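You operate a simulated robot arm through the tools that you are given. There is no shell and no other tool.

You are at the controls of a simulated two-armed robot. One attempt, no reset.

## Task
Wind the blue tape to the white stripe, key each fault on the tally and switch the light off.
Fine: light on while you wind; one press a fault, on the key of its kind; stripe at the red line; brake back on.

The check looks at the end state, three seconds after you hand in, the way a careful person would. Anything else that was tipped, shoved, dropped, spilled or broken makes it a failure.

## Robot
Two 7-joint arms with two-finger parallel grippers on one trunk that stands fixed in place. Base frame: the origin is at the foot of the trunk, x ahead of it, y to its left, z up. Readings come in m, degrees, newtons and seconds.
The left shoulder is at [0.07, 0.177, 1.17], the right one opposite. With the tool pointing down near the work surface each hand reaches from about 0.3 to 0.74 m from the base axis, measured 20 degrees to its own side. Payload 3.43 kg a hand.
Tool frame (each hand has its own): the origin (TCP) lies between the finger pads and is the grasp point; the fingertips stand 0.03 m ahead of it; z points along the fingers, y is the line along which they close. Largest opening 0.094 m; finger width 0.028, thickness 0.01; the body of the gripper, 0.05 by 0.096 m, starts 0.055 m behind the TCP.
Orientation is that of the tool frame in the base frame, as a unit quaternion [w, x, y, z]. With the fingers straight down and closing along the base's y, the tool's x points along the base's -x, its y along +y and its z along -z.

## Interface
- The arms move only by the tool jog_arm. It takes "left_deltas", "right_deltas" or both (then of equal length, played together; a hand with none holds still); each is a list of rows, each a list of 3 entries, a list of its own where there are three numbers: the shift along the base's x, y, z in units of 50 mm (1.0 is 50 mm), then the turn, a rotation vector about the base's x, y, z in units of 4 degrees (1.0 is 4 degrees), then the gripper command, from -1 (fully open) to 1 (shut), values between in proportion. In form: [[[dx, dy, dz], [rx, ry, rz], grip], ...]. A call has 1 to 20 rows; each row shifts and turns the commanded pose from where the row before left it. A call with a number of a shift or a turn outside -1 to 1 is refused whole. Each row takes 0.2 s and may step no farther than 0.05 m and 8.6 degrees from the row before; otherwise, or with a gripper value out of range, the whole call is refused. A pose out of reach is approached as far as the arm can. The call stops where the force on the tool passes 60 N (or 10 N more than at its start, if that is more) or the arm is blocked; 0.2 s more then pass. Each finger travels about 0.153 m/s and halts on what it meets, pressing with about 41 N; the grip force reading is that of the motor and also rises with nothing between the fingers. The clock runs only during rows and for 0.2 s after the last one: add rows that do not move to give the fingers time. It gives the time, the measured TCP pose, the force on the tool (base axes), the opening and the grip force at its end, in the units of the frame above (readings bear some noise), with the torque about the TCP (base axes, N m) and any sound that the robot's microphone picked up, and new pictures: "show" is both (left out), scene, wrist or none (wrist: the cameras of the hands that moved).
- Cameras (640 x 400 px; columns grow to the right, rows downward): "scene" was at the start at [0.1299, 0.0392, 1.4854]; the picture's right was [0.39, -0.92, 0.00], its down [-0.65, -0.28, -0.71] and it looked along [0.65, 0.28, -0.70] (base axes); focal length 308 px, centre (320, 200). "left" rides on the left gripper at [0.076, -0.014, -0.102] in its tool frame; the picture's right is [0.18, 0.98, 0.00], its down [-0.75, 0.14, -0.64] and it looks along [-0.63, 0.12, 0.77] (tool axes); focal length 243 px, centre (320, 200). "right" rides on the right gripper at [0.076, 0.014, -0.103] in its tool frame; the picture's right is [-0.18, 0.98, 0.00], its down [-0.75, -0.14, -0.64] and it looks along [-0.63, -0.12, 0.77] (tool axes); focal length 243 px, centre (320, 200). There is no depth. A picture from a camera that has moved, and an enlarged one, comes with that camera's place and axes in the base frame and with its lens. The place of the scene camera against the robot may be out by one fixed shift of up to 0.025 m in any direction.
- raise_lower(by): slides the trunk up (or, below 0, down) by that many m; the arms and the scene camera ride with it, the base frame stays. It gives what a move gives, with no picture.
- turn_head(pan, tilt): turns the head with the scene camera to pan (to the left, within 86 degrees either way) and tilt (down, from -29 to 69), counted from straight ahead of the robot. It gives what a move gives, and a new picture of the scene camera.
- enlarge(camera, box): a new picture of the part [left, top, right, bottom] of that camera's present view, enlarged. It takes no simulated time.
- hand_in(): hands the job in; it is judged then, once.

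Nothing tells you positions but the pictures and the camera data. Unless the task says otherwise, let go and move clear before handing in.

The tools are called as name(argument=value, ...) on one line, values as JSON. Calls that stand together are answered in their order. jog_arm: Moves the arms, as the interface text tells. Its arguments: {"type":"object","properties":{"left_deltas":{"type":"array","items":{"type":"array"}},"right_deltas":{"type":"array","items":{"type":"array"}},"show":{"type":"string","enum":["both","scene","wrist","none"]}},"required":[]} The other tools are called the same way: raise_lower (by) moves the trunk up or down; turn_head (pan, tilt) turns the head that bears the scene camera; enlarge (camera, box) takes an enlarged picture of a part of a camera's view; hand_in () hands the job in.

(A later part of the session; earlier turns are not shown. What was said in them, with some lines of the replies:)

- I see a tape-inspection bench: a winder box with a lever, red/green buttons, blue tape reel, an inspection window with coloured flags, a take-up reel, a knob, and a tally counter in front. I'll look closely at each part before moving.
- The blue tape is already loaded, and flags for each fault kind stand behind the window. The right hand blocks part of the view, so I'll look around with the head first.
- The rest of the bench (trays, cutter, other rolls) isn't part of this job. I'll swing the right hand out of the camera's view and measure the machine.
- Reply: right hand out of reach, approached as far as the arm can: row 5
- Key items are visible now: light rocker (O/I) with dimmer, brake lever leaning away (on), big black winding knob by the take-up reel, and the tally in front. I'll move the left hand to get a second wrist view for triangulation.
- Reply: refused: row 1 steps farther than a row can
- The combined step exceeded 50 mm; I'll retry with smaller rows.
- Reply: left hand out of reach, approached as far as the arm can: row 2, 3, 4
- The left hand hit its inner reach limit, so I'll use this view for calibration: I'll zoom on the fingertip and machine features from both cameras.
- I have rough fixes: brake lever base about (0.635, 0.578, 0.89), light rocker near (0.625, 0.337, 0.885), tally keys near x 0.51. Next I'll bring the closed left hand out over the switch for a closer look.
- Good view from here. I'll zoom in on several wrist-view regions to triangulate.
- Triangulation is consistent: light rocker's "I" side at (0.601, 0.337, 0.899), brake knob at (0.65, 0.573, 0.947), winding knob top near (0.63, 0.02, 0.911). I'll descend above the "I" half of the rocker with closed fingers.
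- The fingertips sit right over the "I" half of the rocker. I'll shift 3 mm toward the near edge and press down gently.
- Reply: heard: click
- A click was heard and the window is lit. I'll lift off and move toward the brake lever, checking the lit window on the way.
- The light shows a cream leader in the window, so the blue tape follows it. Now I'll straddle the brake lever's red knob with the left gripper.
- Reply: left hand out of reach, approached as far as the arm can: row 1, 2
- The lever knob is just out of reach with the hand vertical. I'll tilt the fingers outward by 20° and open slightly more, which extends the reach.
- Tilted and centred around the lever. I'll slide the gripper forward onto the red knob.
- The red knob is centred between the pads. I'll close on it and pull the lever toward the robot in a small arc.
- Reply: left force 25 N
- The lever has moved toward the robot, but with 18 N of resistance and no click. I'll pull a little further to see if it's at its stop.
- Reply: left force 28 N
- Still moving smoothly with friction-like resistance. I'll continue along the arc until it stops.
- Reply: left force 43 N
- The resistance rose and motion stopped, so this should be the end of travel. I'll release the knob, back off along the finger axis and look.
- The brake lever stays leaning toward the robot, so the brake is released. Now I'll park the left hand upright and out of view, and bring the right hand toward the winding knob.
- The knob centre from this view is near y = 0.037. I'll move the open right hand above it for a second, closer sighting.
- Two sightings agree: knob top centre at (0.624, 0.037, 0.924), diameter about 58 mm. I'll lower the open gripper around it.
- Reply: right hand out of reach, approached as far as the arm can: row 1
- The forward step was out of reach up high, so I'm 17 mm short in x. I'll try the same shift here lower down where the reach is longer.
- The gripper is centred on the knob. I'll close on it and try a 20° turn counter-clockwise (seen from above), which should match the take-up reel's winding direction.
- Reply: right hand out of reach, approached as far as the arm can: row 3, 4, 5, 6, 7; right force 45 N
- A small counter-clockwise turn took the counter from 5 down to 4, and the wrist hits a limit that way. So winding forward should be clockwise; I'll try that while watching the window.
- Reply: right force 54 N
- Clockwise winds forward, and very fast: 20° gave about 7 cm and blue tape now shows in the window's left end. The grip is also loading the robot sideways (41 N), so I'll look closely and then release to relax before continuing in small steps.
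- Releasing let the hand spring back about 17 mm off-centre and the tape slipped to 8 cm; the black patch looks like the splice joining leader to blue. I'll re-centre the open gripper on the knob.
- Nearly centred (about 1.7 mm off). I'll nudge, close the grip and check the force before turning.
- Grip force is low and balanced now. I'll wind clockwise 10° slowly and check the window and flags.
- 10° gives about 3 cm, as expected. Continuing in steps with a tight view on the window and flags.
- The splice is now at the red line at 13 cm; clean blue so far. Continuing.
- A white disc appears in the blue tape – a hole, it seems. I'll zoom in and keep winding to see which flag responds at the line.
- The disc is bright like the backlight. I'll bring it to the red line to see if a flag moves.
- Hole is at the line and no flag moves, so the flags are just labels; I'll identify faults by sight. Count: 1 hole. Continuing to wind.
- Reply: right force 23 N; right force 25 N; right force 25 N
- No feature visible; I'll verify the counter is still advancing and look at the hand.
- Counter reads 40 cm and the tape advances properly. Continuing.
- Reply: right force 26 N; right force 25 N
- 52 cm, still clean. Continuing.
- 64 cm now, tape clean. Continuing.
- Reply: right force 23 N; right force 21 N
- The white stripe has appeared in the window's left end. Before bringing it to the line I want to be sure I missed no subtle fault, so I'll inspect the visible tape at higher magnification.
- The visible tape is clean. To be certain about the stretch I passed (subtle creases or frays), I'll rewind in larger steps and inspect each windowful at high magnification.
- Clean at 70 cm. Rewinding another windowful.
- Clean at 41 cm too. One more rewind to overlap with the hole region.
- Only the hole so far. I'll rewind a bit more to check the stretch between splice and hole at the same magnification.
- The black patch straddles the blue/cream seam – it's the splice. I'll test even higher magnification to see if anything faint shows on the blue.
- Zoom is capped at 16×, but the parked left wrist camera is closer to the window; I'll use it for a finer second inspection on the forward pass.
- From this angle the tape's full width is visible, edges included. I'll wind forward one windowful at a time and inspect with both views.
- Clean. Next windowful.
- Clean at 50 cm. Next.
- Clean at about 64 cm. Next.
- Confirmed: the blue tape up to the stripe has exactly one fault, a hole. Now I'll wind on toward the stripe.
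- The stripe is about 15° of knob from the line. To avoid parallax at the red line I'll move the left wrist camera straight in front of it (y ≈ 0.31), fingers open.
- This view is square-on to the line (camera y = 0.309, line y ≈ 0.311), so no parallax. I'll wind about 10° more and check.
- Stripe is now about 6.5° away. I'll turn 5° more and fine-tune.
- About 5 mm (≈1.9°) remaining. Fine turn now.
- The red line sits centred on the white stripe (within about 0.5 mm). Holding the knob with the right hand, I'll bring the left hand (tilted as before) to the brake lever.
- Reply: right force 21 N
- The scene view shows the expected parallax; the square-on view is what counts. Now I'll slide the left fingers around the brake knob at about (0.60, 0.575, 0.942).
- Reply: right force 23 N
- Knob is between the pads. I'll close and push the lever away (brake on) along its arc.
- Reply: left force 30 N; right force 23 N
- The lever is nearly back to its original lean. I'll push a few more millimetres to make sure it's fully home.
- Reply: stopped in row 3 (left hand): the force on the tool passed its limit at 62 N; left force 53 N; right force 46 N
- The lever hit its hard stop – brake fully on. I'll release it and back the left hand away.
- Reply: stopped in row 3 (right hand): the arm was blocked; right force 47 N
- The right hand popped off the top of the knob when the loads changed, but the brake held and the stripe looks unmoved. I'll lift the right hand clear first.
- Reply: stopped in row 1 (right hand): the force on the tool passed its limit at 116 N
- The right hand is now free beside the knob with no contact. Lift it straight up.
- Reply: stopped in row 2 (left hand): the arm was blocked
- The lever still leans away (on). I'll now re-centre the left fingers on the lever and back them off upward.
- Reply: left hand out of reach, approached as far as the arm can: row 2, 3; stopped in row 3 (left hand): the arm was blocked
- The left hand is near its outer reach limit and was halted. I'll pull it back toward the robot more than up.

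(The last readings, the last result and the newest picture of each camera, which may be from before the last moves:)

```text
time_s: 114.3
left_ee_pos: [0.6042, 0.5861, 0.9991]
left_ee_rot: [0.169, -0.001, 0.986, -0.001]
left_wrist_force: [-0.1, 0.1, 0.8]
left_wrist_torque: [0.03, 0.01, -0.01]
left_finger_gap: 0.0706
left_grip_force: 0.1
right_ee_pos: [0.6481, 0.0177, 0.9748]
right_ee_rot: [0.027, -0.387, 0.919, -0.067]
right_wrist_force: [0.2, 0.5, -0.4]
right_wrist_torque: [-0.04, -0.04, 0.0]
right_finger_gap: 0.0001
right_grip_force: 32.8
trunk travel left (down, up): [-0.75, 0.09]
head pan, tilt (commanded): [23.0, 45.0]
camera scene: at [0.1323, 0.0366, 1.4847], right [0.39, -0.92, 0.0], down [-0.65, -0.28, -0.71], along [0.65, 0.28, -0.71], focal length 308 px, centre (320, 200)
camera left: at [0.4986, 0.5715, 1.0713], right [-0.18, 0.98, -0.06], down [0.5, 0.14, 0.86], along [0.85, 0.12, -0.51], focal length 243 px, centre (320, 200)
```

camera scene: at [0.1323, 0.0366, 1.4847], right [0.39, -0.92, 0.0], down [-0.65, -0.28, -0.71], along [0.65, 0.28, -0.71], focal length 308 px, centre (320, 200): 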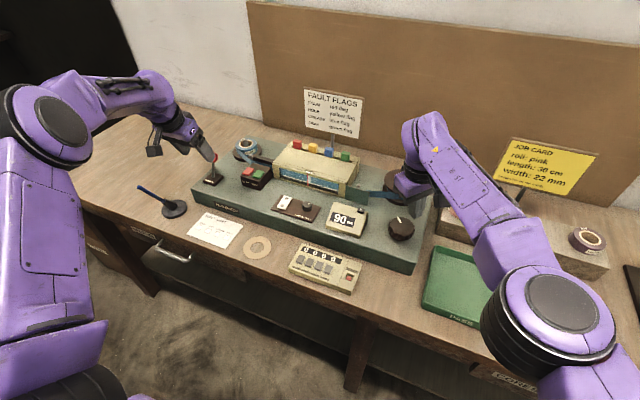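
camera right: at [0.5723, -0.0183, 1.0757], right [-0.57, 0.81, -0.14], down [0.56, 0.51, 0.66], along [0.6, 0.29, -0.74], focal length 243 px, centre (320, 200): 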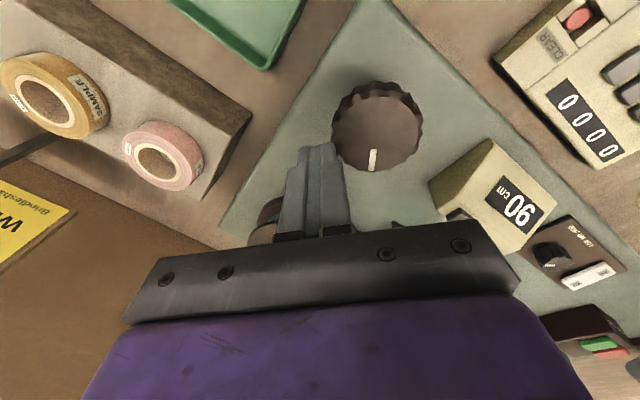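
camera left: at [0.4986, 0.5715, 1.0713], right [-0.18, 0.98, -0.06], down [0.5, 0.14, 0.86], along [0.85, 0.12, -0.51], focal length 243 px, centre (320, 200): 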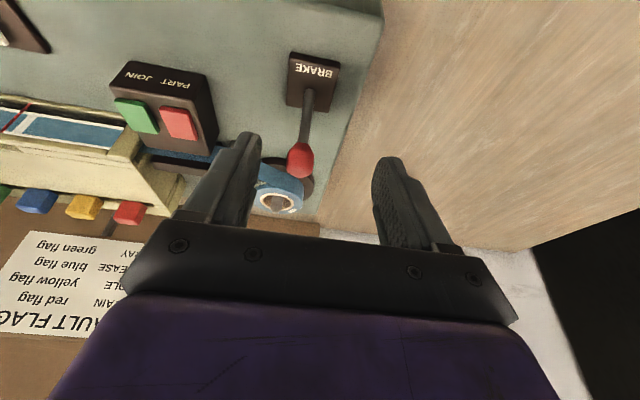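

Lever is clearly in the on position. I'll bring the left camera back square to the red line to verify the stripe, and move the right hand clear.

jog_arm(left_deltas=[[[-0.2, 0, 0.6], [0, 0, 0], -0.5], [[-0.17, -0.72, 0.27], [0, 0.97, 0], -1], [[-0.17, -0.72, 0.27], [0, 0.97, 0], -1], [[-0.17, -0.72, 0.27], [0, 0.97, 0], -1], [[-0.17, -0.72, 0.27], [0, 0.97, 0], -1], [[-0.17, -0.72, 0.27], [0, 0.97, 0], -1], [[-0.17, -0.72, 0.27], [0, 0, 0], -1], [[-0.17, -0.72, 0.27], [0, 0, 0], -1], [[0, 0, 0], [0, 0, 0], -1]], right_deltas=[[[0, 0, 0.5], [0, 0, 0], 1], [[-0.3, -0.5, 0.4], [0, 0, 0], 1], [[-0.3, -0.5, 0.4], [0, 0, 0], 1], [[-0.3, -0.5, 0.4], [0, 0, 0], 1], [[-0.3, -0.5, 0.4], [0, 0, 0], 1], [[-0.3, -0.5, 0.4], [0, 0, 0], 1], [[-0.3, -0.5, 0.2], [0, 0, 0], 1], [[-0.3, -0.5, 0], [0, 0, 0], 1], [[0, 0, 0], [0, 0, 0], 1]], show="both")

enlarge(camera="left", box=[274, 180, 314, 205])

enlarge(camera="scene", box=[190, 120, 430, 270])

```text
time_s: 116.3
left_ee_pos: [0.5339, 0.3343, 1.1244]
left_ee_rot: [0.0, -0.001, 1.0, -0.001]
left_wrist_force: [0.1, 1.3, -0.4]
left_wrist_torque: [-0.01, 0.01, 0.04]
left_finger_gap: 0.0938
left_grip_force: 0.1
right_ee_pos: [0.6731, -0.0617, 1.0703]
right_ee_rot: [0.025, -0.387, 0.919, -0.068]
right_wrist_force: [0.4, 0.4, 0.7]
right_wrist_torque: [0.03, -0.01, 0.0]
right_finger_gap: 0.0
right_grip_force: 33.1
right hand out of reach, approached as far as the arm can: row 2, 3, 4, 5, 6, 7, 8
trunk travel left (down, up): [-0.75, 0.09]
head pan, tilt (commanded): [23.0, 45.0]
camera scene: at [0.1304, 0.0371, 1.485], right [0.39, -0.92, 0.0], down [-0.65, -0.28, -0.71], along [0.65, 0.28, -0.71], focal length 308 px, centre (320, 200)
camera right: at [0.5993, -0.0928, 1.1697], right [-0.57, 0.81, -0.14], down [0.56, 0.51, 0.65], along [0.6, 0.29, -0.74], focal length 243 px, centre (320, 200)
camera left: at [0.4567, 0.3199, 1.2285], right [-0.19, 0.98, 0.0], down [0.75, 0.14, 0.64], along [0.63, 0.12, -0.77], focal length 243 px, centre (320, 200)
```

scene: 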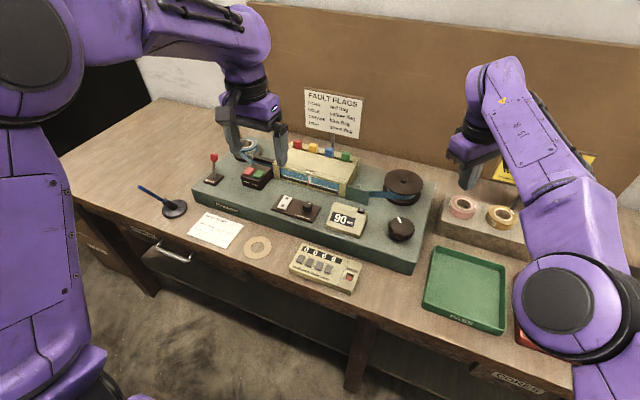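
right: 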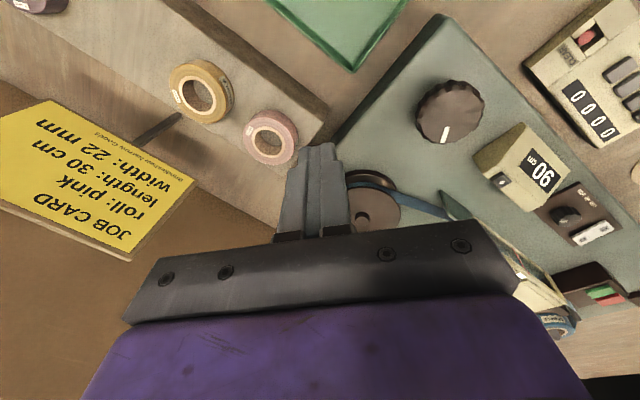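
left: 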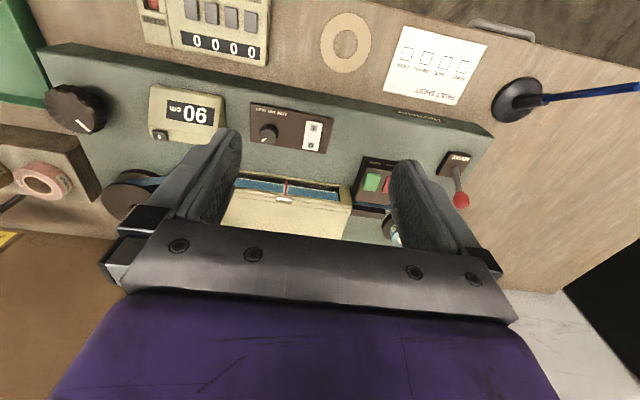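

```text
16.00 times, centred on (294, 192) of left
camera zoom: at [0.4567, 0.3199, 1.2285], right [-0.19, 0.98, 0.0], down [0.75, 0.14, 0.64], along [0.63, 0.12, -0.77], focal length 3882 px, centre (736, 320)
```

zoom: 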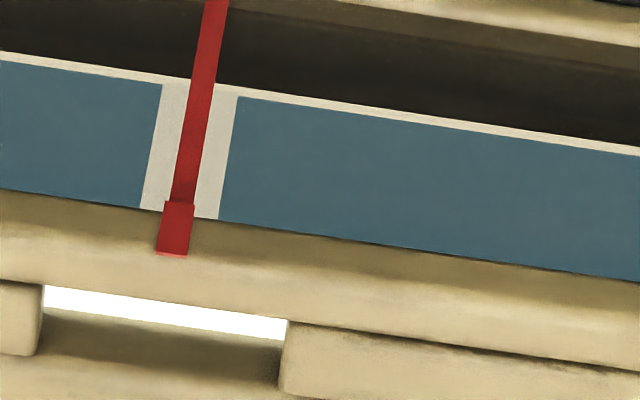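

```text
2.67 times, centred on (310, 195) of scene
camera zoom: at [0.1304, 0.0371, 1.485], right [0.39, -0.92, 0.0], down [-0.65, -0.28, -0.71], along [0.65, 0.28, -0.71], focal length 822 px, centre (347, 213)
```

zoom: 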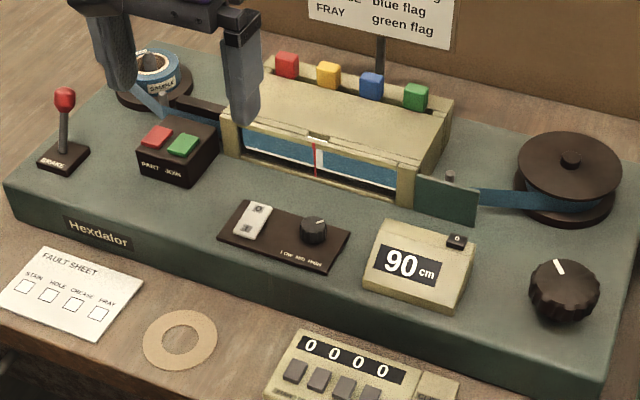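

The stripe is still centred on the line after braking (well under 1 mm off), counter 90. Now for the tally: I'll bring the closed left hand over it to locate the HOLE key precisely.

jog_arm(left_deltas=[[[-0.17, -0.62, -0.4], [0, 0, 0], 1], [[-0.17, -0.62, -0.4], [0, 0, 0], 1], [[-0.17, -0.62, -0.4], [0, 0, 0], 1], [[-0.17, -0.62, -0.4], [0, 0, 0], 1], [[0, 0, 0], [0, 0, 0], 1]], show="both")

enlarge(camera="left", box=[220, 20, 412, 140])

enlarge(camera="scene", box=[272, 220, 384, 300])

```text
time_s: 117.5
left_ee_pos: [0.5013, 0.2089, 1.0456]
left_ee_rot: [0.001, -0.001, 1.0, -0.001]
left_wrist_force: [-0.2, -0.4, 0.3]
left_wrist_torque: [-0.01, 0.01, 0.01]
left_finger_gap: 0.0
left_grip_force: 33.6
right_ee_pos: [0.6725, -0.0605, 1.0691]
right_ee_rot: [0.026, -0.387, 0.919, -0.068]
right_wrist_force: [-0.5, 0.2, 0.7]
right_wrist_torque: [-0.04, 0.03, 0.0]
right_finger_gap: 0.0
right_grip_force: 32.7
trunk travel left (down, up): [-0.75, 0.09]
head pan, tilt (commanded): [23.0, 45.0]
camera scene: at [0.1299, 0.0367, 1.485], right [0.39, -0.92, 0.0], down [-0.65, -0.28, -0.71], along [0.65, 0.28, -0.71], focal length 308 px, centre (320, 200)
camera left: at [0.424, 0.1958, 1.1488], right [-0.19, 0.98, 0.0], down [0.75, 0.14, 0.64], along [0.63, 0.12, -0.77], focal length 243 px, centre (320, 200)
```

scene: 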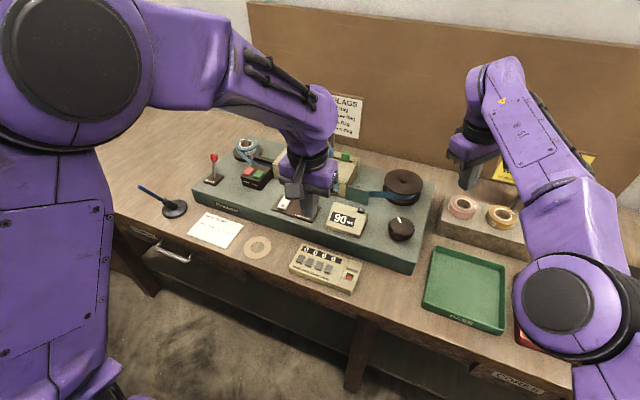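
left: 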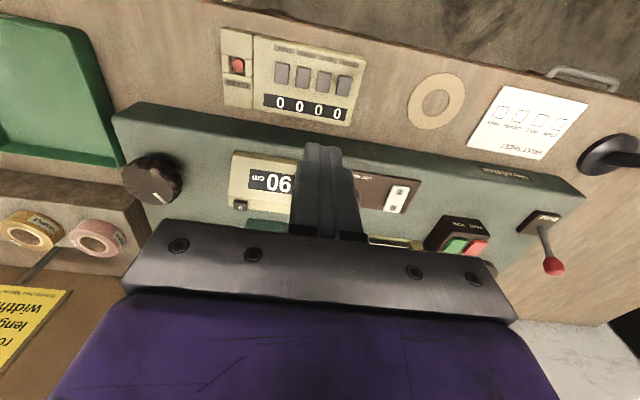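

```text
3.33 times, centred on (316, 80) of left
camera zoom: at [0.424, 0.1958, 1.1488], right [-0.19, 0.98, 0.0], down [0.75, 0.14, 0.64], along [0.63, 0.12, -0.77], focal length 809 px, centre (333, 600)
```

zoom: 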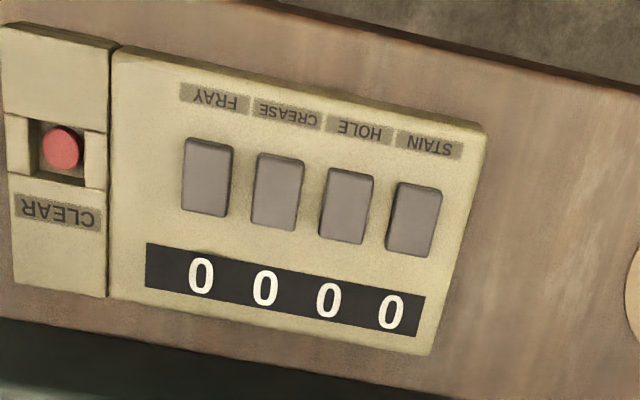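

```text
5.00 times, centred on (328, 260) of scene
camera zoom: at [0.1299, 0.0367, 1.485], right [0.39, -0.92, 0.0], down [-0.65, -0.28, -0.71], along [0.65, 0.28, -0.71], focal length 1542 px, centre (280, -100)
```

zoom: 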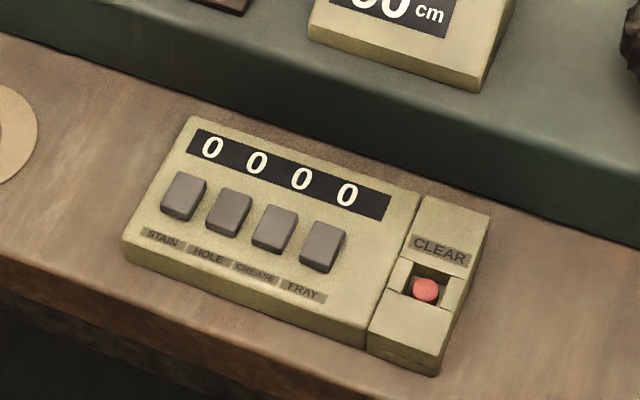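

HOLE key triangulates to (0.496, 0.214, 0.851), with 24 mm key pitch. I'll descend to just above it and check alignment.

jog_arm(left_deltas=[[[-0.035, 0.034, -0.93], [0, 0, 0], 1], [[-0.035, 0.034, -0.93], [0, 0, 0], 1], [[-0.035, 0.034, -0.93], [0, 0, 0], 1], [[0, 0, 0], [0, 0, 0], 1]], show="both")

enlarge(camera="left", box=[224, 60, 416, 180])

enlarge(camera="scene", box=[272, 220, 384, 300])

```text
time_s: 118.5
left_ee_pos: [0.4943, 0.2168, 0.9057]
left_ee_rot: [0.0, -0.001, 1.0, 0.0]
left_wrist_force: [-0.2, -0.6, -0.4]
left_wrist_torque: [0.0, -0.01, -0.01]
left_finger_gap: 0.0
left_grip_force: 33.2
right_ee_pos: [0.6732, -0.0615, 1.0705]
right_ee_rot: [0.027, -0.387, 0.919, -0.067]
right_wrist_force: [-0.1, 0.5, 0.2]
right_wrist_torque: [-0.04, -0.02, -0.01]
right_finger_gap: 0.0
right_grip_force: 33.4
trunk travel left (down, up): [-0.75, 0.09]
head pan, tilt (commanded): [23.0, 45.0]
camera scene: at [0.1293, 0.0354, 1.4851], right [0.39, -0.92, 0.0], down [-0.65, -0.28, -0.71], along [0.65, 0.28, -0.71], focal length 308 px, centre (320, 200)
camera left: at [0.4182, 0.201, 1.0097], right [-0.19, 0.98, 0.0], down [0.75, 0.14, 0.64], along [0.63, 0.12, -0.77], focal length 243 px, centre (320, 200)
```

scene: 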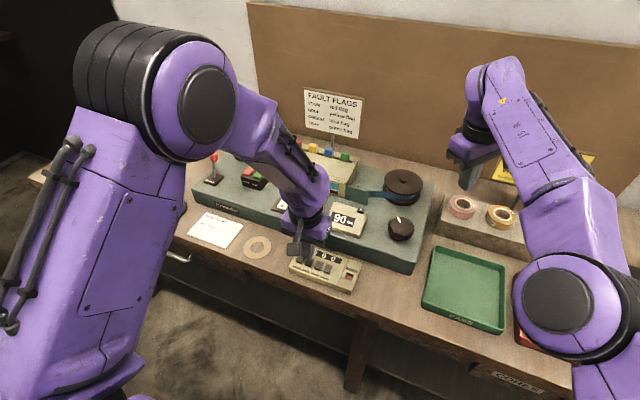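
left: 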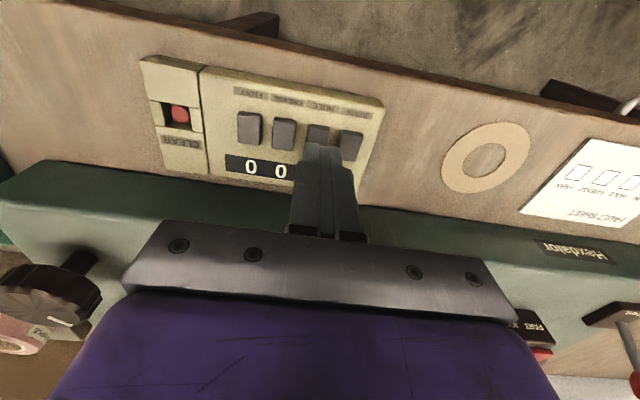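

```text
3.33 times, centred on (320, 120) of left
camera zoom: at [0.4182, 0.201, 1.0097], right [-0.19, 0.98, 0.0], down [0.75, 0.14, 0.64], along [0.63, 0.12, -0.77], focal length 809 px, centre (320, 467)
```

zoom: 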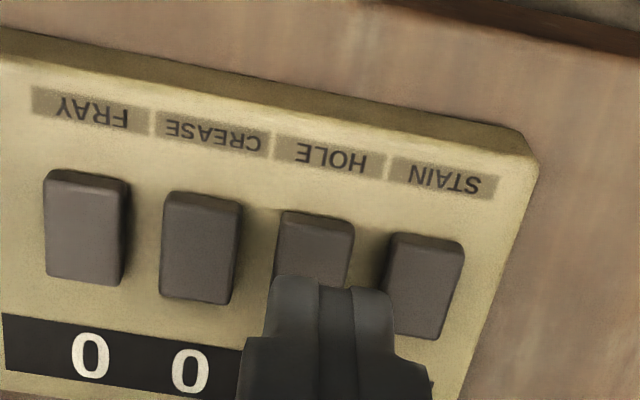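

```text
5.00 times, centred on (328, 260) of scene
camera zoom: at [0.1293, 0.0354, 1.4851], right [0.39, -0.92, 0.0], down [-0.65, -0.28, -0.71], along [0.65, 0.28, -0.71], focal length 1542 px, centre (280, -100)
```

zoom: 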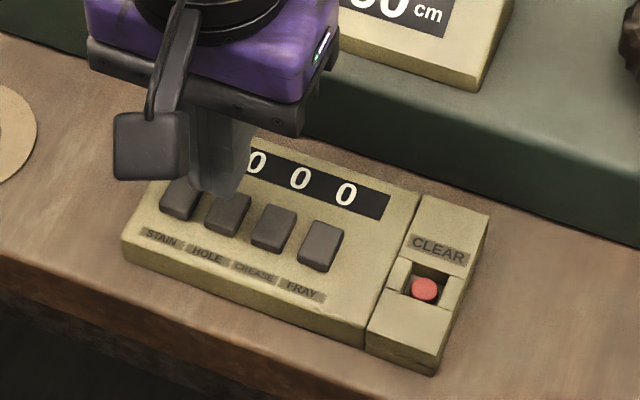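

Fingertips are over the HOLE key, about 3 mm too far left. I'll correct that and lower to just touching.

jog_arm(left_deltas=[[[0.01, -0.066, -0.2], [0, 0, 0], 1], [[0, 0, -0.14], [0, 0, 0], 1], [[0, 0, -0.1], [0, 0, 0], 1], [[0, 0, 0], [0, 0, 0], 1]], show="none")

enlarge(camera="left", box=[224, 60, 416, 180])

enlarge(camera="scene", box=[272, 220, 384, 300])

```text
time_s: 119.5
left_ee_pos: [0.4949, 0.2109, 0.8842]
left_ee_rot: [0.001, 0.0, 1.0, -0.001]
left_wrist_force: [0.2, 0.6, -0.3]
left_wrist_torque: [-0.02, 0.04, -0.02]
left_finger_gap: 0.0
left_grip_force: 33.1
right_ee_pos: [0.6738, -0.0619, 1.0705]
right_ee_rot: [0.025, -0.387, 0.919, -0.067]
right_wrist_force: [0.0, 0.3, 0.8]
right_wrist_torque: [-0.02, 0.0, -0.01]
right_finger_gap: 0.0001
right_grip_force: 32.9
trunk travel left (down, up): [-0.75, 0.09]
head pan, tilt (commanded): [23.0, 45.0]
```

```text
3.33 times, centred on (320, 120) of left
camera zoom: at [0.4188, 0.1968, 0.9875], right [-0.19, 0.98, 0.0], down [0.75, 0.14, 0.64], along [0.63, 0.12, -0.77], focal length 809 px, centre (320, 467)
```

zoom: 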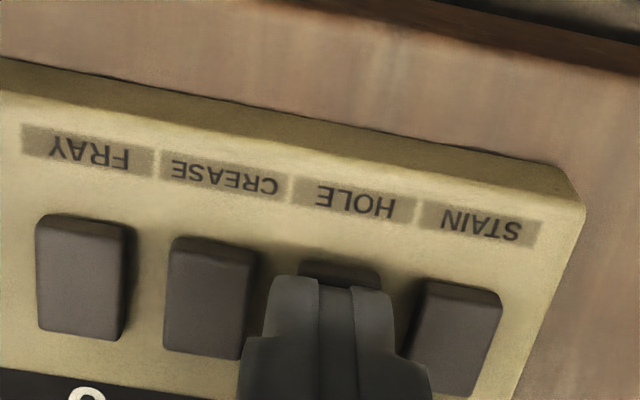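

```text
5.00 times, centred on (328, 260) of scene
camera zoom: at [0.13, 0.0355, 1.485], right [0.39, -0.92, 0.0], down [-0.65, -0.28, -0.71], along [0.65, 0.28, -0.71], focal length 1542 px, centre (280, -100)
```

zoom: 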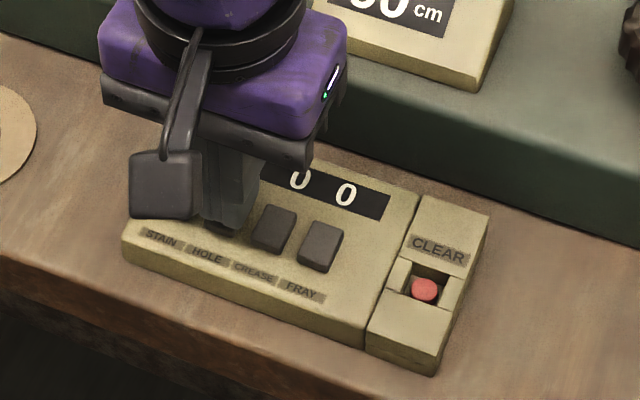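

Centred on HOLE. Pressing down in small steps now.

jog_arm(left_deltas=[[[0, 0, -0.05], [0, 0, 0], 1], [[0, 0, -0.05], [0, 0, 0], 1], [[0, 0, -0.04], [0, 0, 0], 1]], show="none")

enlarge(camera="scene", box=[272, 220, 384, 300])

```text
time_s: 120.3
left_ee_pos: [0.4944, 0.2121, 0.8783]
left_ee_rot: [0.001, -0.001, 1.0, -0.001]
left_wrist_force: [0.4, -1.0, 1.6]
left_wrist_torque: [-0.01, -0.02, -0.01]
left_finger_gap: 0.0
left_grip_force: 33.1
right_ee_pos: [0.6721, -0.0634, 1.0699]
right_ee_rot: [0.026, -0.386, 0.92, -0.067]
right_wrist_force: [0.4, -0.1, 0.2]
right_wrist_torque: [0.0, 0.04, -0.01]
right_finger_gap: 0.0
right_grip_force: 32.7
trunk travel left (down, up): [-0.75, 0.09]
head pan, tilt (commanded): [23.0, 45.0]
```

```text
5.00 times, centred on (328, 260) of scene
camera zoom: at [0.1298, 0.0354, 1.4851], right [0.39, -0.92, 0.0], down [-0.65, -0.28, -0.71], along [0.65, 0.28, -0.71], focal length 1542 px, centre (280, -100)
```

zoom: 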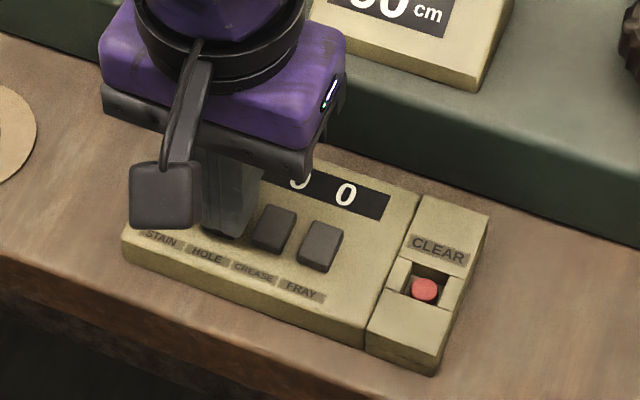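

Contact has begun (1.6 N), no click yet. Continue.

jog_arm(left_deltas=[[[0, 0, -0.03], [0, 0, 0], 1], [[0, 0, -0.03], [0, 0, 0], 1]], show="none")

```text
time_s: 120.9
left_ee_pos: [0.4953, 0.2122, 0.8742]
left_ee_rot: [0.001, -0.001, 1.0, 0.001]
left_wrist_force: [0.9, -1.0, 5.1]
left_wrist_torque: [0.03, 0.0, 0.0]
left_finger_gap: 0.0
left_grip_force: 32.9
right_ee_pos: [0.6725, -0.0605, 1.071]
right_ee_rot: [0.026, -0.386, 0.919, -0.068]
right_wrist_force: [0.4, -0.5, -0.7]
right_wrist_torque: [-0.02, -0.01, -0.02]
right_finger_gap: 0.0
right_grip_force: 32.9
trunk travel left (down, up): [-0.75, 0.09]
head pan, tilt (commanded): [23.0, 45.0]
heard: click
```

Click heard at 5 N. I'll lift straight up and read the tally.

jog_arm(left_deltas=[[[0, 0, 0.4], [0, 0, 0], 1], [[0, 0, 0.8], [0, 0, 0], 1], [[0, 0.3, 0.8], [0, 0, 0], 1], [[0, 0.5, 0.6], [0, 0, 0], 1]], show="both")

enlarge(camera="scene", box=[272, 220, 384, 300])

enlarge(camera="left", box=[180, 20, 372, 140])

```text
time_s: 121.9
left_ee_pos: [0.4951, 0.2546, 1.0055]
left_ee_rot: [0.001, -0.001, 1.0, -0.001]
left_wrist_force: [-0.5, 0.5, -0.3]
left_wrist_torque: [-0.03, -0.01, -0.02]
left_finger_gap: 0.0001
left_grip_force: 33.0
right_ee_pos: [0.6725, -0.0607, 1.0714]
right_ee_rot: [0.026, -0.387, 0.919, -0.067]
right_wrist_force: [-0.9, 0.0, 1.4]
right_wrist_torque: [0.0, 0.01, 0.02]
right_finger_gap: 0.0
right_grip_force: 32.8
trunk travel left (down, up): [-0.75, 0.09]
head pan, tilt (commanded): [23.0, 45.0]
camera scene: at [0.129, 0.037, 1.485], right [0.39, -0.92, 0.0], down [-0.65, -0.28, -0.71], along [0.65, 0.28, -0.71], focal length 308 px, centre (320, 200)
camera left: at [0.4188, 0.2394, 1.1089], right [-0.19, 0.98, 0.0], down [0.75, 0.14, 0.64], along [0.63, 0.12, -0.77], focal length 243 px, centre (320, 200)
```

scene: 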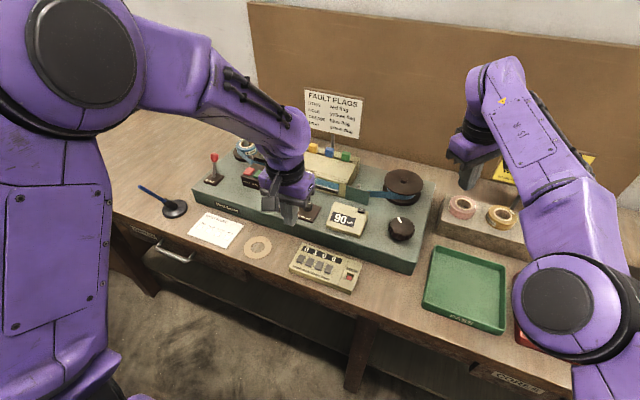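
left: 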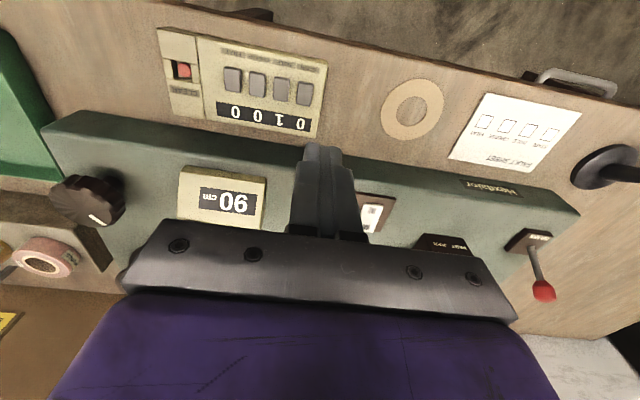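

```text
5.00 times, centred on (328, 260) of scene
camera zoom: at [0.129, 0.037, 1.485], right [0.39, -0.92, 0.0], down [-0.65, -0.28, -0.71], along [0.65, 0.28, -0.71], focal length 1542 px, centre (280, -100)
```

zoom: 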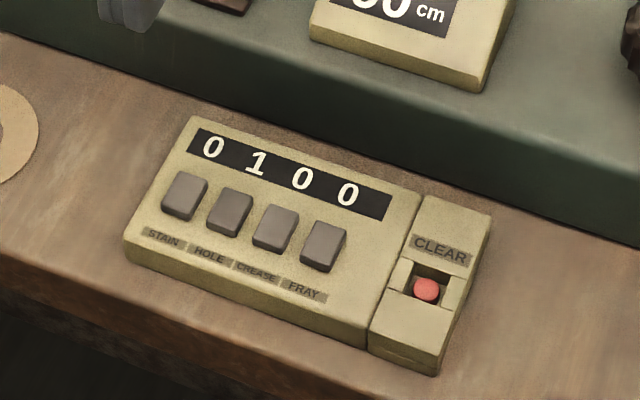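

```text
3.33 times, centred on (276, 80) of left
camera zoom: at [0.4188, 0.2394, 1.1089], right [-0.19, 0.98, 0.0], down [0.75, 0.14, 0.64], along [0.63, 0.12, -0.77], focal length 809 px, centre (467, 600)
```

zoom: 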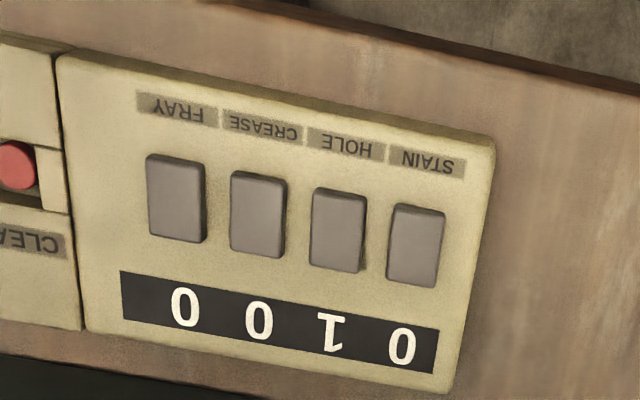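

Tally reads 0‑1‑0‑0: one HOLE. Next, the light: I'll move over the "O" half of the rocker near x ≈ 0.630, y ≈ 0.337.

jog_arm(left_deltas=[[[0.675, 0.41, 0.1], [0, 0, 0], 1], [[0.675, 0.41, 0], [0, 0, 0], 1], [[0.675, 0.41, 0], [0, 0, 0], 1], [[0.65, 0.41, 0], [0, 0, 0], 1], [[0, 0, -0.7], [0, 0, 0], 1], [[0, 0, 0], [0, 0, 0], 1]], show="both")

enlarge(camera="left", box=[224, 60, 416, 180])

enlarge(camera="scene", box=[240, 150, 336, 210])

```text
time_s: 123.3
left_ee_pos: [0.6295, 0.3349, 0.9744]
left_ee_rot: [0.001, -0.001, 1.0, 0.0]
left_wrist_force: [-0.3, 0.2, -0.3]
left_wrist_torque: [-0.02, -0.01, 0.0]
left_finger_gap: 0.0
left_grip_force: 33.0
right_ee_pos: [0.6734, -0.0616, 1.071]
right_ee_rot: [0.027, -0.386, 0.919, -0.067]
right_wrist_force: [-0.5, -0.1, -0.2]
right_wrist_torque: [-0.02, -0.02, 0.02]
right_finger_gap: 0.0
right_grip_force: 33.0
trunk travel left (down, up): [-0.75, 0.09]
head pan, tilt (commanded): [23.0, 45.0]
camera scene: at [0.1294, 0.0352, 1.4851], right [0.39, -0.92, 0.0], down [-0.65, -0.28, -0.71], along [0.65, 0.28, -0.71], focal length 308 px, centre (320, 200)
camera left: at [0.5521, 0.32, 1.0785], right [-0.19, 0.98, 0.0], down [0.75, 0.14, 0.64], along [0.63, 0.12, -0.77], focal length 243 px, centre (320, 200)
```

scene: 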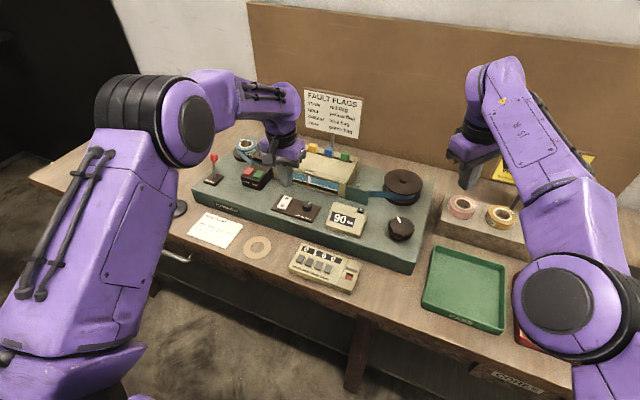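
left: 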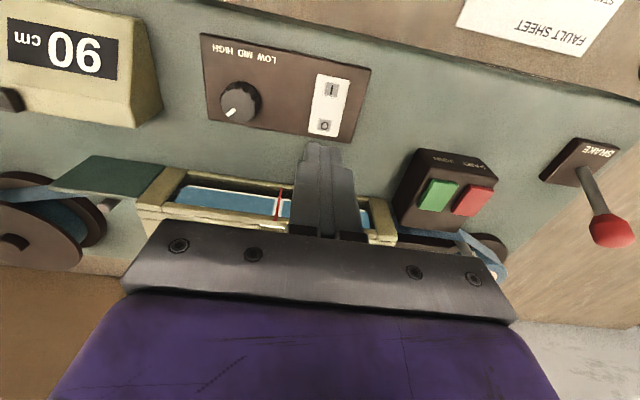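

```text
3.33 times, centred on (320, 120) of left
camera zoom: at [0.5521, 0.32, 1.0785], right [-0.19, 0.98, 0.0], down [0.75, 0.14, 0.64], along [0.63, 0.12, -0.77], focal length 809 px, centre (320, 467)
```

zoom: 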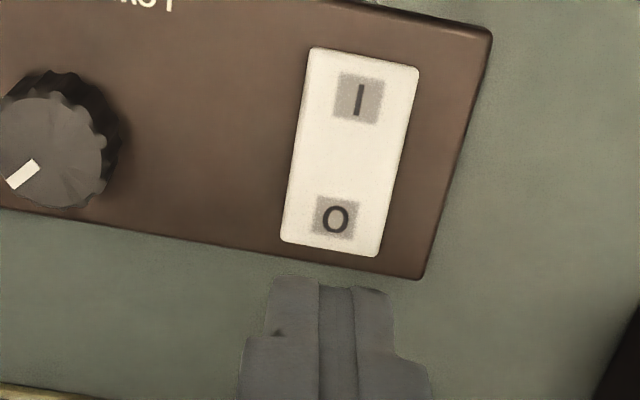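

```text
6.67 times, centred on (288, 180) of scene
camera zoom: at [0.1294, 0.0352, 1.4851], right [0.39, -0.92, 0.0], down [-0.65, -0.28, -0.71], along [0.65, 0.28, -0.71], focal length 2056 px, centre (533, 333)
```

zoom: 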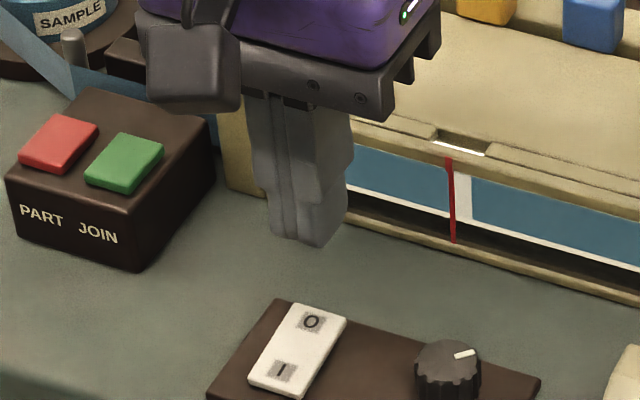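

The finger is over the rear (O) end of the rocker. Pressing down in steps.

jog_arm(left_deltas=[[[0, 0.04, -0.5], [0, 0, 0], 1], [[0, 0, -0.26], [0, 0, 0], 1], [[0, 0, -0.1], [0, 0, 0], 1], [[0, 0, -0.06], [0, 0, 0], 1], [[0, 0, -0.06], [0, 0, 0], 1]], show="none")

enlarge(camera="scene", box=[240, 150, 336, 210])

```text
time_s: 124.5
left_ee_pos: [0.6292, 0.3358, 0.9262]
left_ee_rot: [0.001, -0.002, 1.0, 0.0]
left_wrist_force: [0.6, 0.0, 0.7]
left_wrist_torque: [0.04, -0.03, 0.0]
left_finger_gap: 0.0003
left_grip_force: 33.5
right_ee_pos: [0.6734, -0.061, 1.0707]
right_ee_rot: [0.025, -0.387, 0.919, -0.067]
right_wrist_force: [0.5, 0.2, -0.2]
right_wrist_torque: [0.0, 0.0, -0.04]
right_finger_gap: 0.0
right_grip_force: 33.2
trunk travel left (down, up): [-0.75, 0.09]
head pan, tilt (commanded): [23.0, 45.0]
```

```text
6.67 times, centred on (288, 180) of scene
camera zoom: at [0.1298, 0.0356, 1.4851], right [0.39, -0.92, 0.0], down [-0.65, -0.28, -0.71], along [0.65, 0.28, -0.71], focal length 2056 px, centre (533, 333)
```

zoom: 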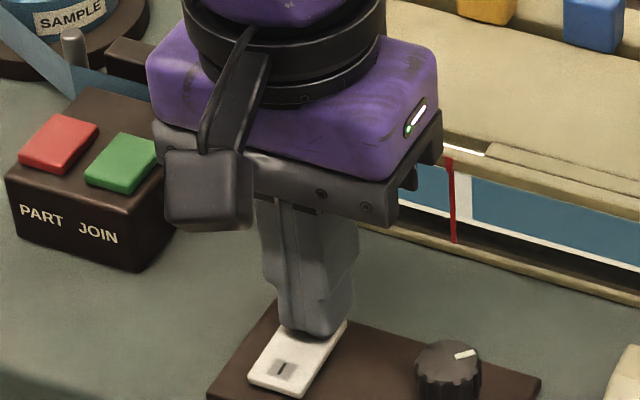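

Just touching, light still on. Pressing a few more millimetres.

jog_arm(left_deltas=[[[0, 0, -0.05], [0, 0, 0], 1], [[0, 0, -0.05], [0, 0, 0], 1]], show="none")

enlarge(camera="scene", box=[240, 150, 336, 210])

```text
time_s: 125.1
left_ee_pos: [0.6281, 0.3358, 0.9241]
left_ee_rot: [0.005, -0.002, 1.0, 0.001]
left_wrist_force: [4.5, 4.2, 19.2]
left_wrist_torque: [0.12, 0.1, -0.17]
left_finger_gap: 0.0
left_grip_force: 33.5
right_ee_pos: [0.672, -0.0626, 1.0713]
right_ee_rot: [0.026, -0.387, 0.919, -0.067]
right_wrist_force: [-0.3, 0.5, -0.8]
right_wrist_torque: [0.02, 0.04, -0.01]
right_finger_gap: 0.0
right_grip_force: 32.5
trunk travel left (down, up): [-0.75, 0.09]
head pan, tilt (commanded): [23.0, 45.0]
heard: click
```

```text
6.67 times, centred on (288, 180) of scene
camera zoom: at [0.1275, 0.0347, 1.4857], right [0.39, -0.92, 0.0], down [-0.65, -0.28, -0.71], along [0.65, 0.28, -0.71], focal length 2056 px, centre (533, 333)
```

zoom: 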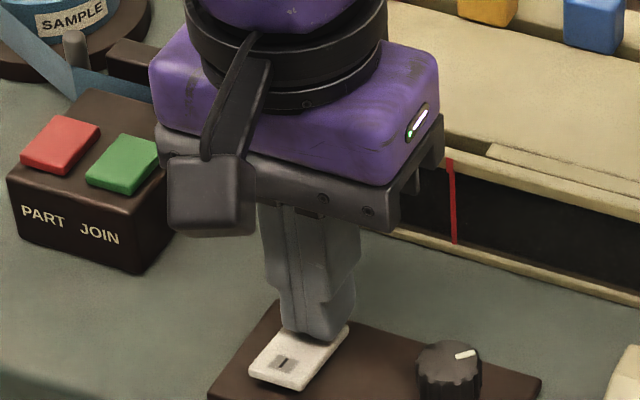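

Click, and the window has gone dark: light off. I'll lift the left hand and retreat, then do a final check.

jog_arm(left_deltas=[[[0, 0, 0.5], [0, 0, 0], 1], [[0, 0, 0.9], [0, 0, 0], 1], [[-0.4, 0.2, 0.8], [0, 0, 0], 1], [[-0.4, 0.8, 0.3], [0, 0, 0], 1], [[-0.4, 0.9, 0], [0, 0, 0], 1], [[-0.4, 0.9, 0], [0, 0, 0], 1], [[-0.4, 0.9, 0], [0, 0, 0], 1], [[-0.4, 0.9, 0], [0, 0, 0], 1], [[0, 0, 0], [0, 0, 0], 1]], right_deltas=[[[0, 0, 0], [0, 0, 1], 1], [[0, 0, 0], [0, 0, 1], 1], [[0, 0, 0], [0, 0, 1], 1], [[0, 0, 0], [0, 0, 1], 1], [[0, 0, 0], [0, 0, 1], 1], [[0, 0, 0], [0, 0, 1], 1], [[0, 0, 0], [0, 0, 1], 1], [[0, 0, 0], [0, 0, 1], 1], [[0, 0, 0], [0, 0, 1], 1]], show="both")

enlarge(camera="scene", box=[190, 120, 430, 270])

```text
time_s: 127.1
left_ee_pos: [0.5103, 0.5663, 1.0462]
left_ee_rot: [0.0, -0.001, 1.0, 0.0]
left_wrist_force: [-0.1, -0.2, -0.2]
left_wrist_torque: [0.03, -0.02, 0.0]
left_finger_gap: 0.0
left_grip_force: 32.8
right_ee_pos: [0.685, -0.059, 1.0711]
right_ee_rot: [0.046, -0.652, 0.755, -0.055]
right_wrist_force: [-0.1, -1.1, -0.5]
right_wrist_torque: [-0.03, -0.01, -0.03]
right_finger_gap: 0.0
right_grip_force: 33.0
right hand out of reach, approached as far as the arm can: row 2, 4, 7
trunk travel left (down, up): [-0.75, 0.09]
head pan, tilt (commanded): [23.0, 45.0]
camera scene: at [0.1304, 0.0345, 1.485], right [0.39, -0.92, 0.0], down [-0.65, -0.28, -0.71], along [0.65, 0.28, -0.71], focal length 308 px, centre (320, 200)
camera right: at [0.6453, -0.1291, 1.1708], right [-0.94, 0.32, -0.14], down [0.16, 0.74, 0.65], along [0.32, 0.59, -0.74], focal length 243 px, centre (320, 200)
camera left: at [0.4338, 0.5511, 1.1483], right [-0.19, 0.98, 0.0], down [0.75, 0.14, 0.64], along [0.63, 0.12, -0.77], focal length 243 px, centre (320, 200)
```

scene: 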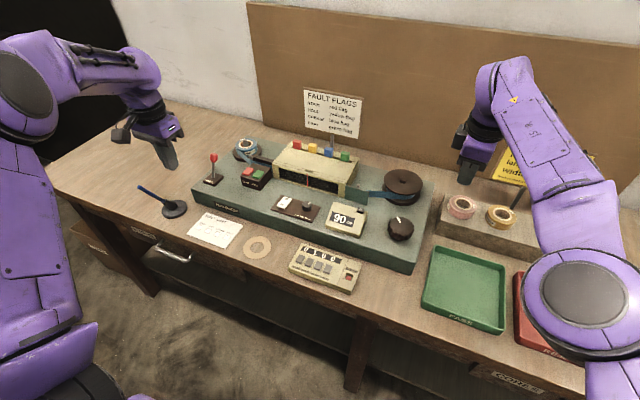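
right: 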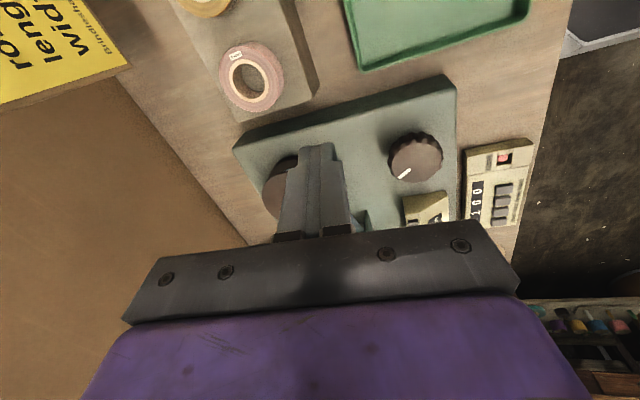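
left: 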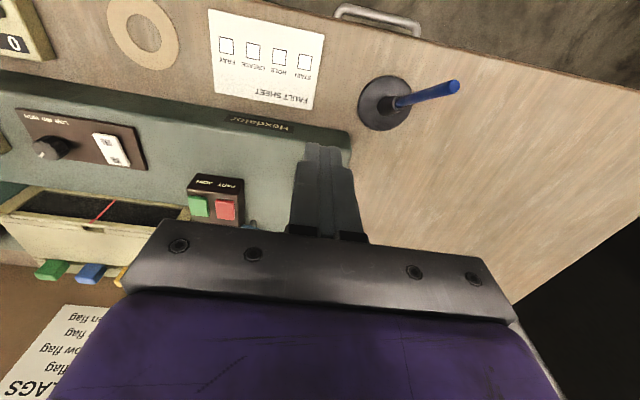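

```text
2.67 times, centred on (310, 195) of scene
camera zoom: at [0.1304, 0.0345, 1.485], right [0.39, -0.92, 0.0], down [-0.65, -0.28, -0.71], along [0.65, 0.28, -0.71], focal length 822 px, centre (347, 213)
```

zoom: 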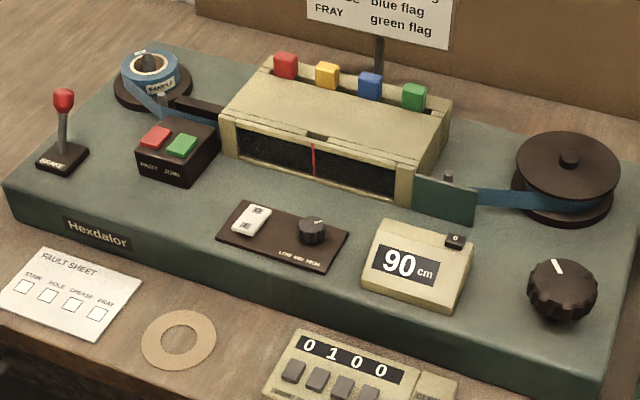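

All states look right: brake lever leaning away, light off, tally 0100, counter 90. I'll compare the lever with its starting posture and move the right hand further clear.

enlarge(camera="scene", box=[190, 130, 318, 210])

jog_arm(right_deltas=[[[-0.6, -0.2, 0.2], [0, 0, 0.5], 1], [[-0.6, -0.2, 0.2], [0, 0, 0.5], 1], [[-0.6, -0.2, 0.2], [0, 0, 0.5], 1], [[-0.6, -0.2, 0.2], [0, 0, 0.5], 1], [[0, 0, 0], [0, 0, 0], 1]], show="scene")

```text
5.00 times, centred on (254, 170) of scene
camera zoom: at [0.1304, 0.0345, 1.485], right [0.39, -0.92, 0.0], down [-0.65, -0.28, -0.71], along [0.65, 0.28, -0.71], focal length 1542 px, centre (650, 350)
```

zoom: 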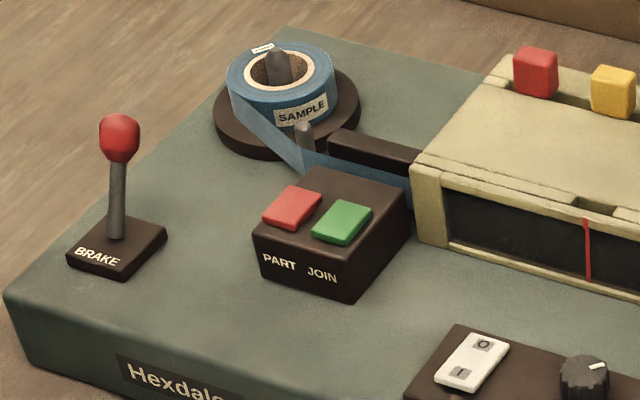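

```text
time_s: 128.3
left_ee_pos: [0.5109, 0.5663, 1.044]
left_ee_rot: [0.0, 0.0, 1.0, 0.0]
left_wrist_force: [0.1, -0.6, -0.3]
left_wrist_torque: [-0.02, 0.01, 0.01]
left_finger_gap: 0.0002
left_grip_force: 32.8
right_ee_pos: [0.6756, -0.0634, 1.1351]
right_ee_rot: [0.051, -0.703, 0.708, -0.052]
right_wrist_force: [0.1, 0.3, 0.1]
right_wrist_torque: [0.0, 0.01, 0.02]
right_finger_gap: 0.0002
right_grip_force: 33.1
right hand out of reach, approached as far as the arm can: row 1, 2, 3, 4
trunk travel left (down, up): [-0.75, 0.09]
head pan, tilt (commanded): [23.0, 45.0]
camera scene: at [0.1303, 0.0356, 1.485], right [0.39, -0.92, 0.0], down [-0.65, -0.28, -0.71], along [0.65, 0.28, -0.71], focal length 308 px, centre (320, 200)
```

scene: 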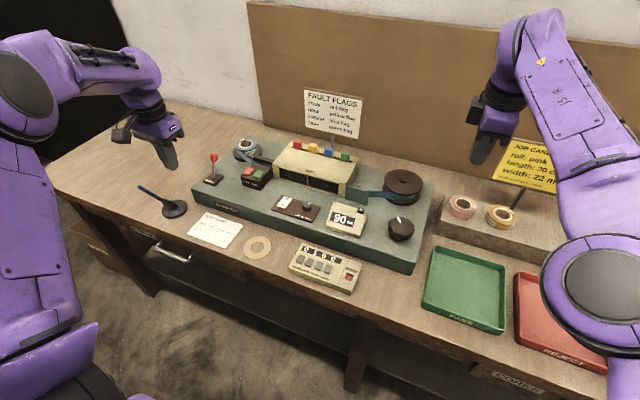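

The brake lever matches its original posture (slightly firmer on). I'll do a last look at the right side to make sure nothing there was touched.

turn_head(pan=-15, tilt=42)

enlarge(camera="scene", box=[180, 90, 500, 290])

```text
time_s: 129.3
left_ee_pos: [0.5099, 0.5657, 1.0449]
left_ee_rot: [0.001, -0.001, 1.0, 0.0]
left_wrist_force: [-0.4, 0.4, -0.7]
left_wrist_torque: [0.0, -0.05, -0.03]
left_finger_gap: 0.0
left_grip_force: 33.4
right_ee_pos: [0.6749, -0.0625, 1.1337]
right_ee_rot: [0.051, -0.703, 0.708, -0.052]
right_wrist_force: [0.2, 0.1, -0.2]
right_wrist_torque: [0.01, 0.04, 0.01]
right_finger_gap: 0.0001
right_grip_force: 32.5
trunk travel left (down, up): [-0.75, 0.09]
head pan, tilt (commanded): [-15.0, 42.0]
camera scene: at [0.1359, -0.0175, 1.4894], right [-0.26, -0.97, 0.0], down [-0.65, 0.17, -0.74], along [0.72, -0.19, -0.67], focal length 308 px, centre (320, 200)
```

scene: 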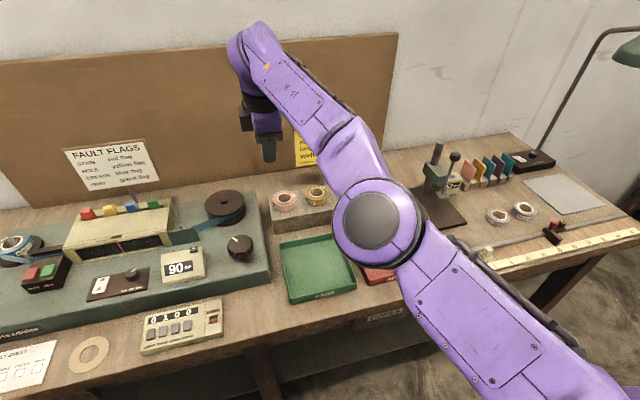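

```text
2.00 times, centred on (340, 190) of scene
camera zoom: at [0.1359, -0.0175, 1.4894], right [-0.26, -0.97, 0.0], down [-0.65, 0.17, -0.74], along [0.72, -0.19, -0.67], focal length 617 px, centre (280, 220)
```

zoom: 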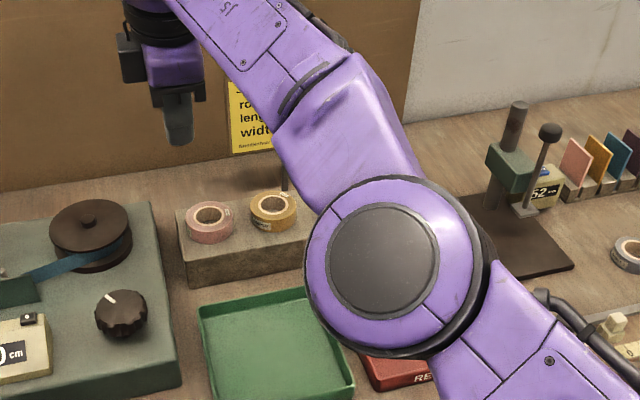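

Nothing else has been disturbed. The blue tape's white stripe is at the red line, with the tally at 0100 for the one hole I found. The brake is on, the light is off and both hands are clear, so I'm handing in.

hand_in()

```text
The job is handed in.
```

I've handed the job in: the blue tape is wound to the white stripe, the one fault is keyed, and the light is off. No result came back from the check.

- **Winding:** the light was on for the whole wind. The stripe sat on the red line, less than 1 mm off, when I checked it square-on with the brake on. The counter reads 90 cm.
- **Faults:** I found one, a hole about 12 cm after the splice. I wound back and checked the whole blue length again from two cameras, and found no stain, crease or fray. The black patch at the start is the join to the leader, so I did not count it.
- **Tally:** one press on HOLE, so it reads 0‑1‑0‑0.
- **Brake and light:** the brake lever is back on, pushed to its stop. I then switched the light off and the window is dark.

The right hand sprang off the winding knob while I was setting the brake. The stripe check above was made after that, and it had not moved. Nothing else on the bench looked tipped or shoved, and both hands are empty and clear.
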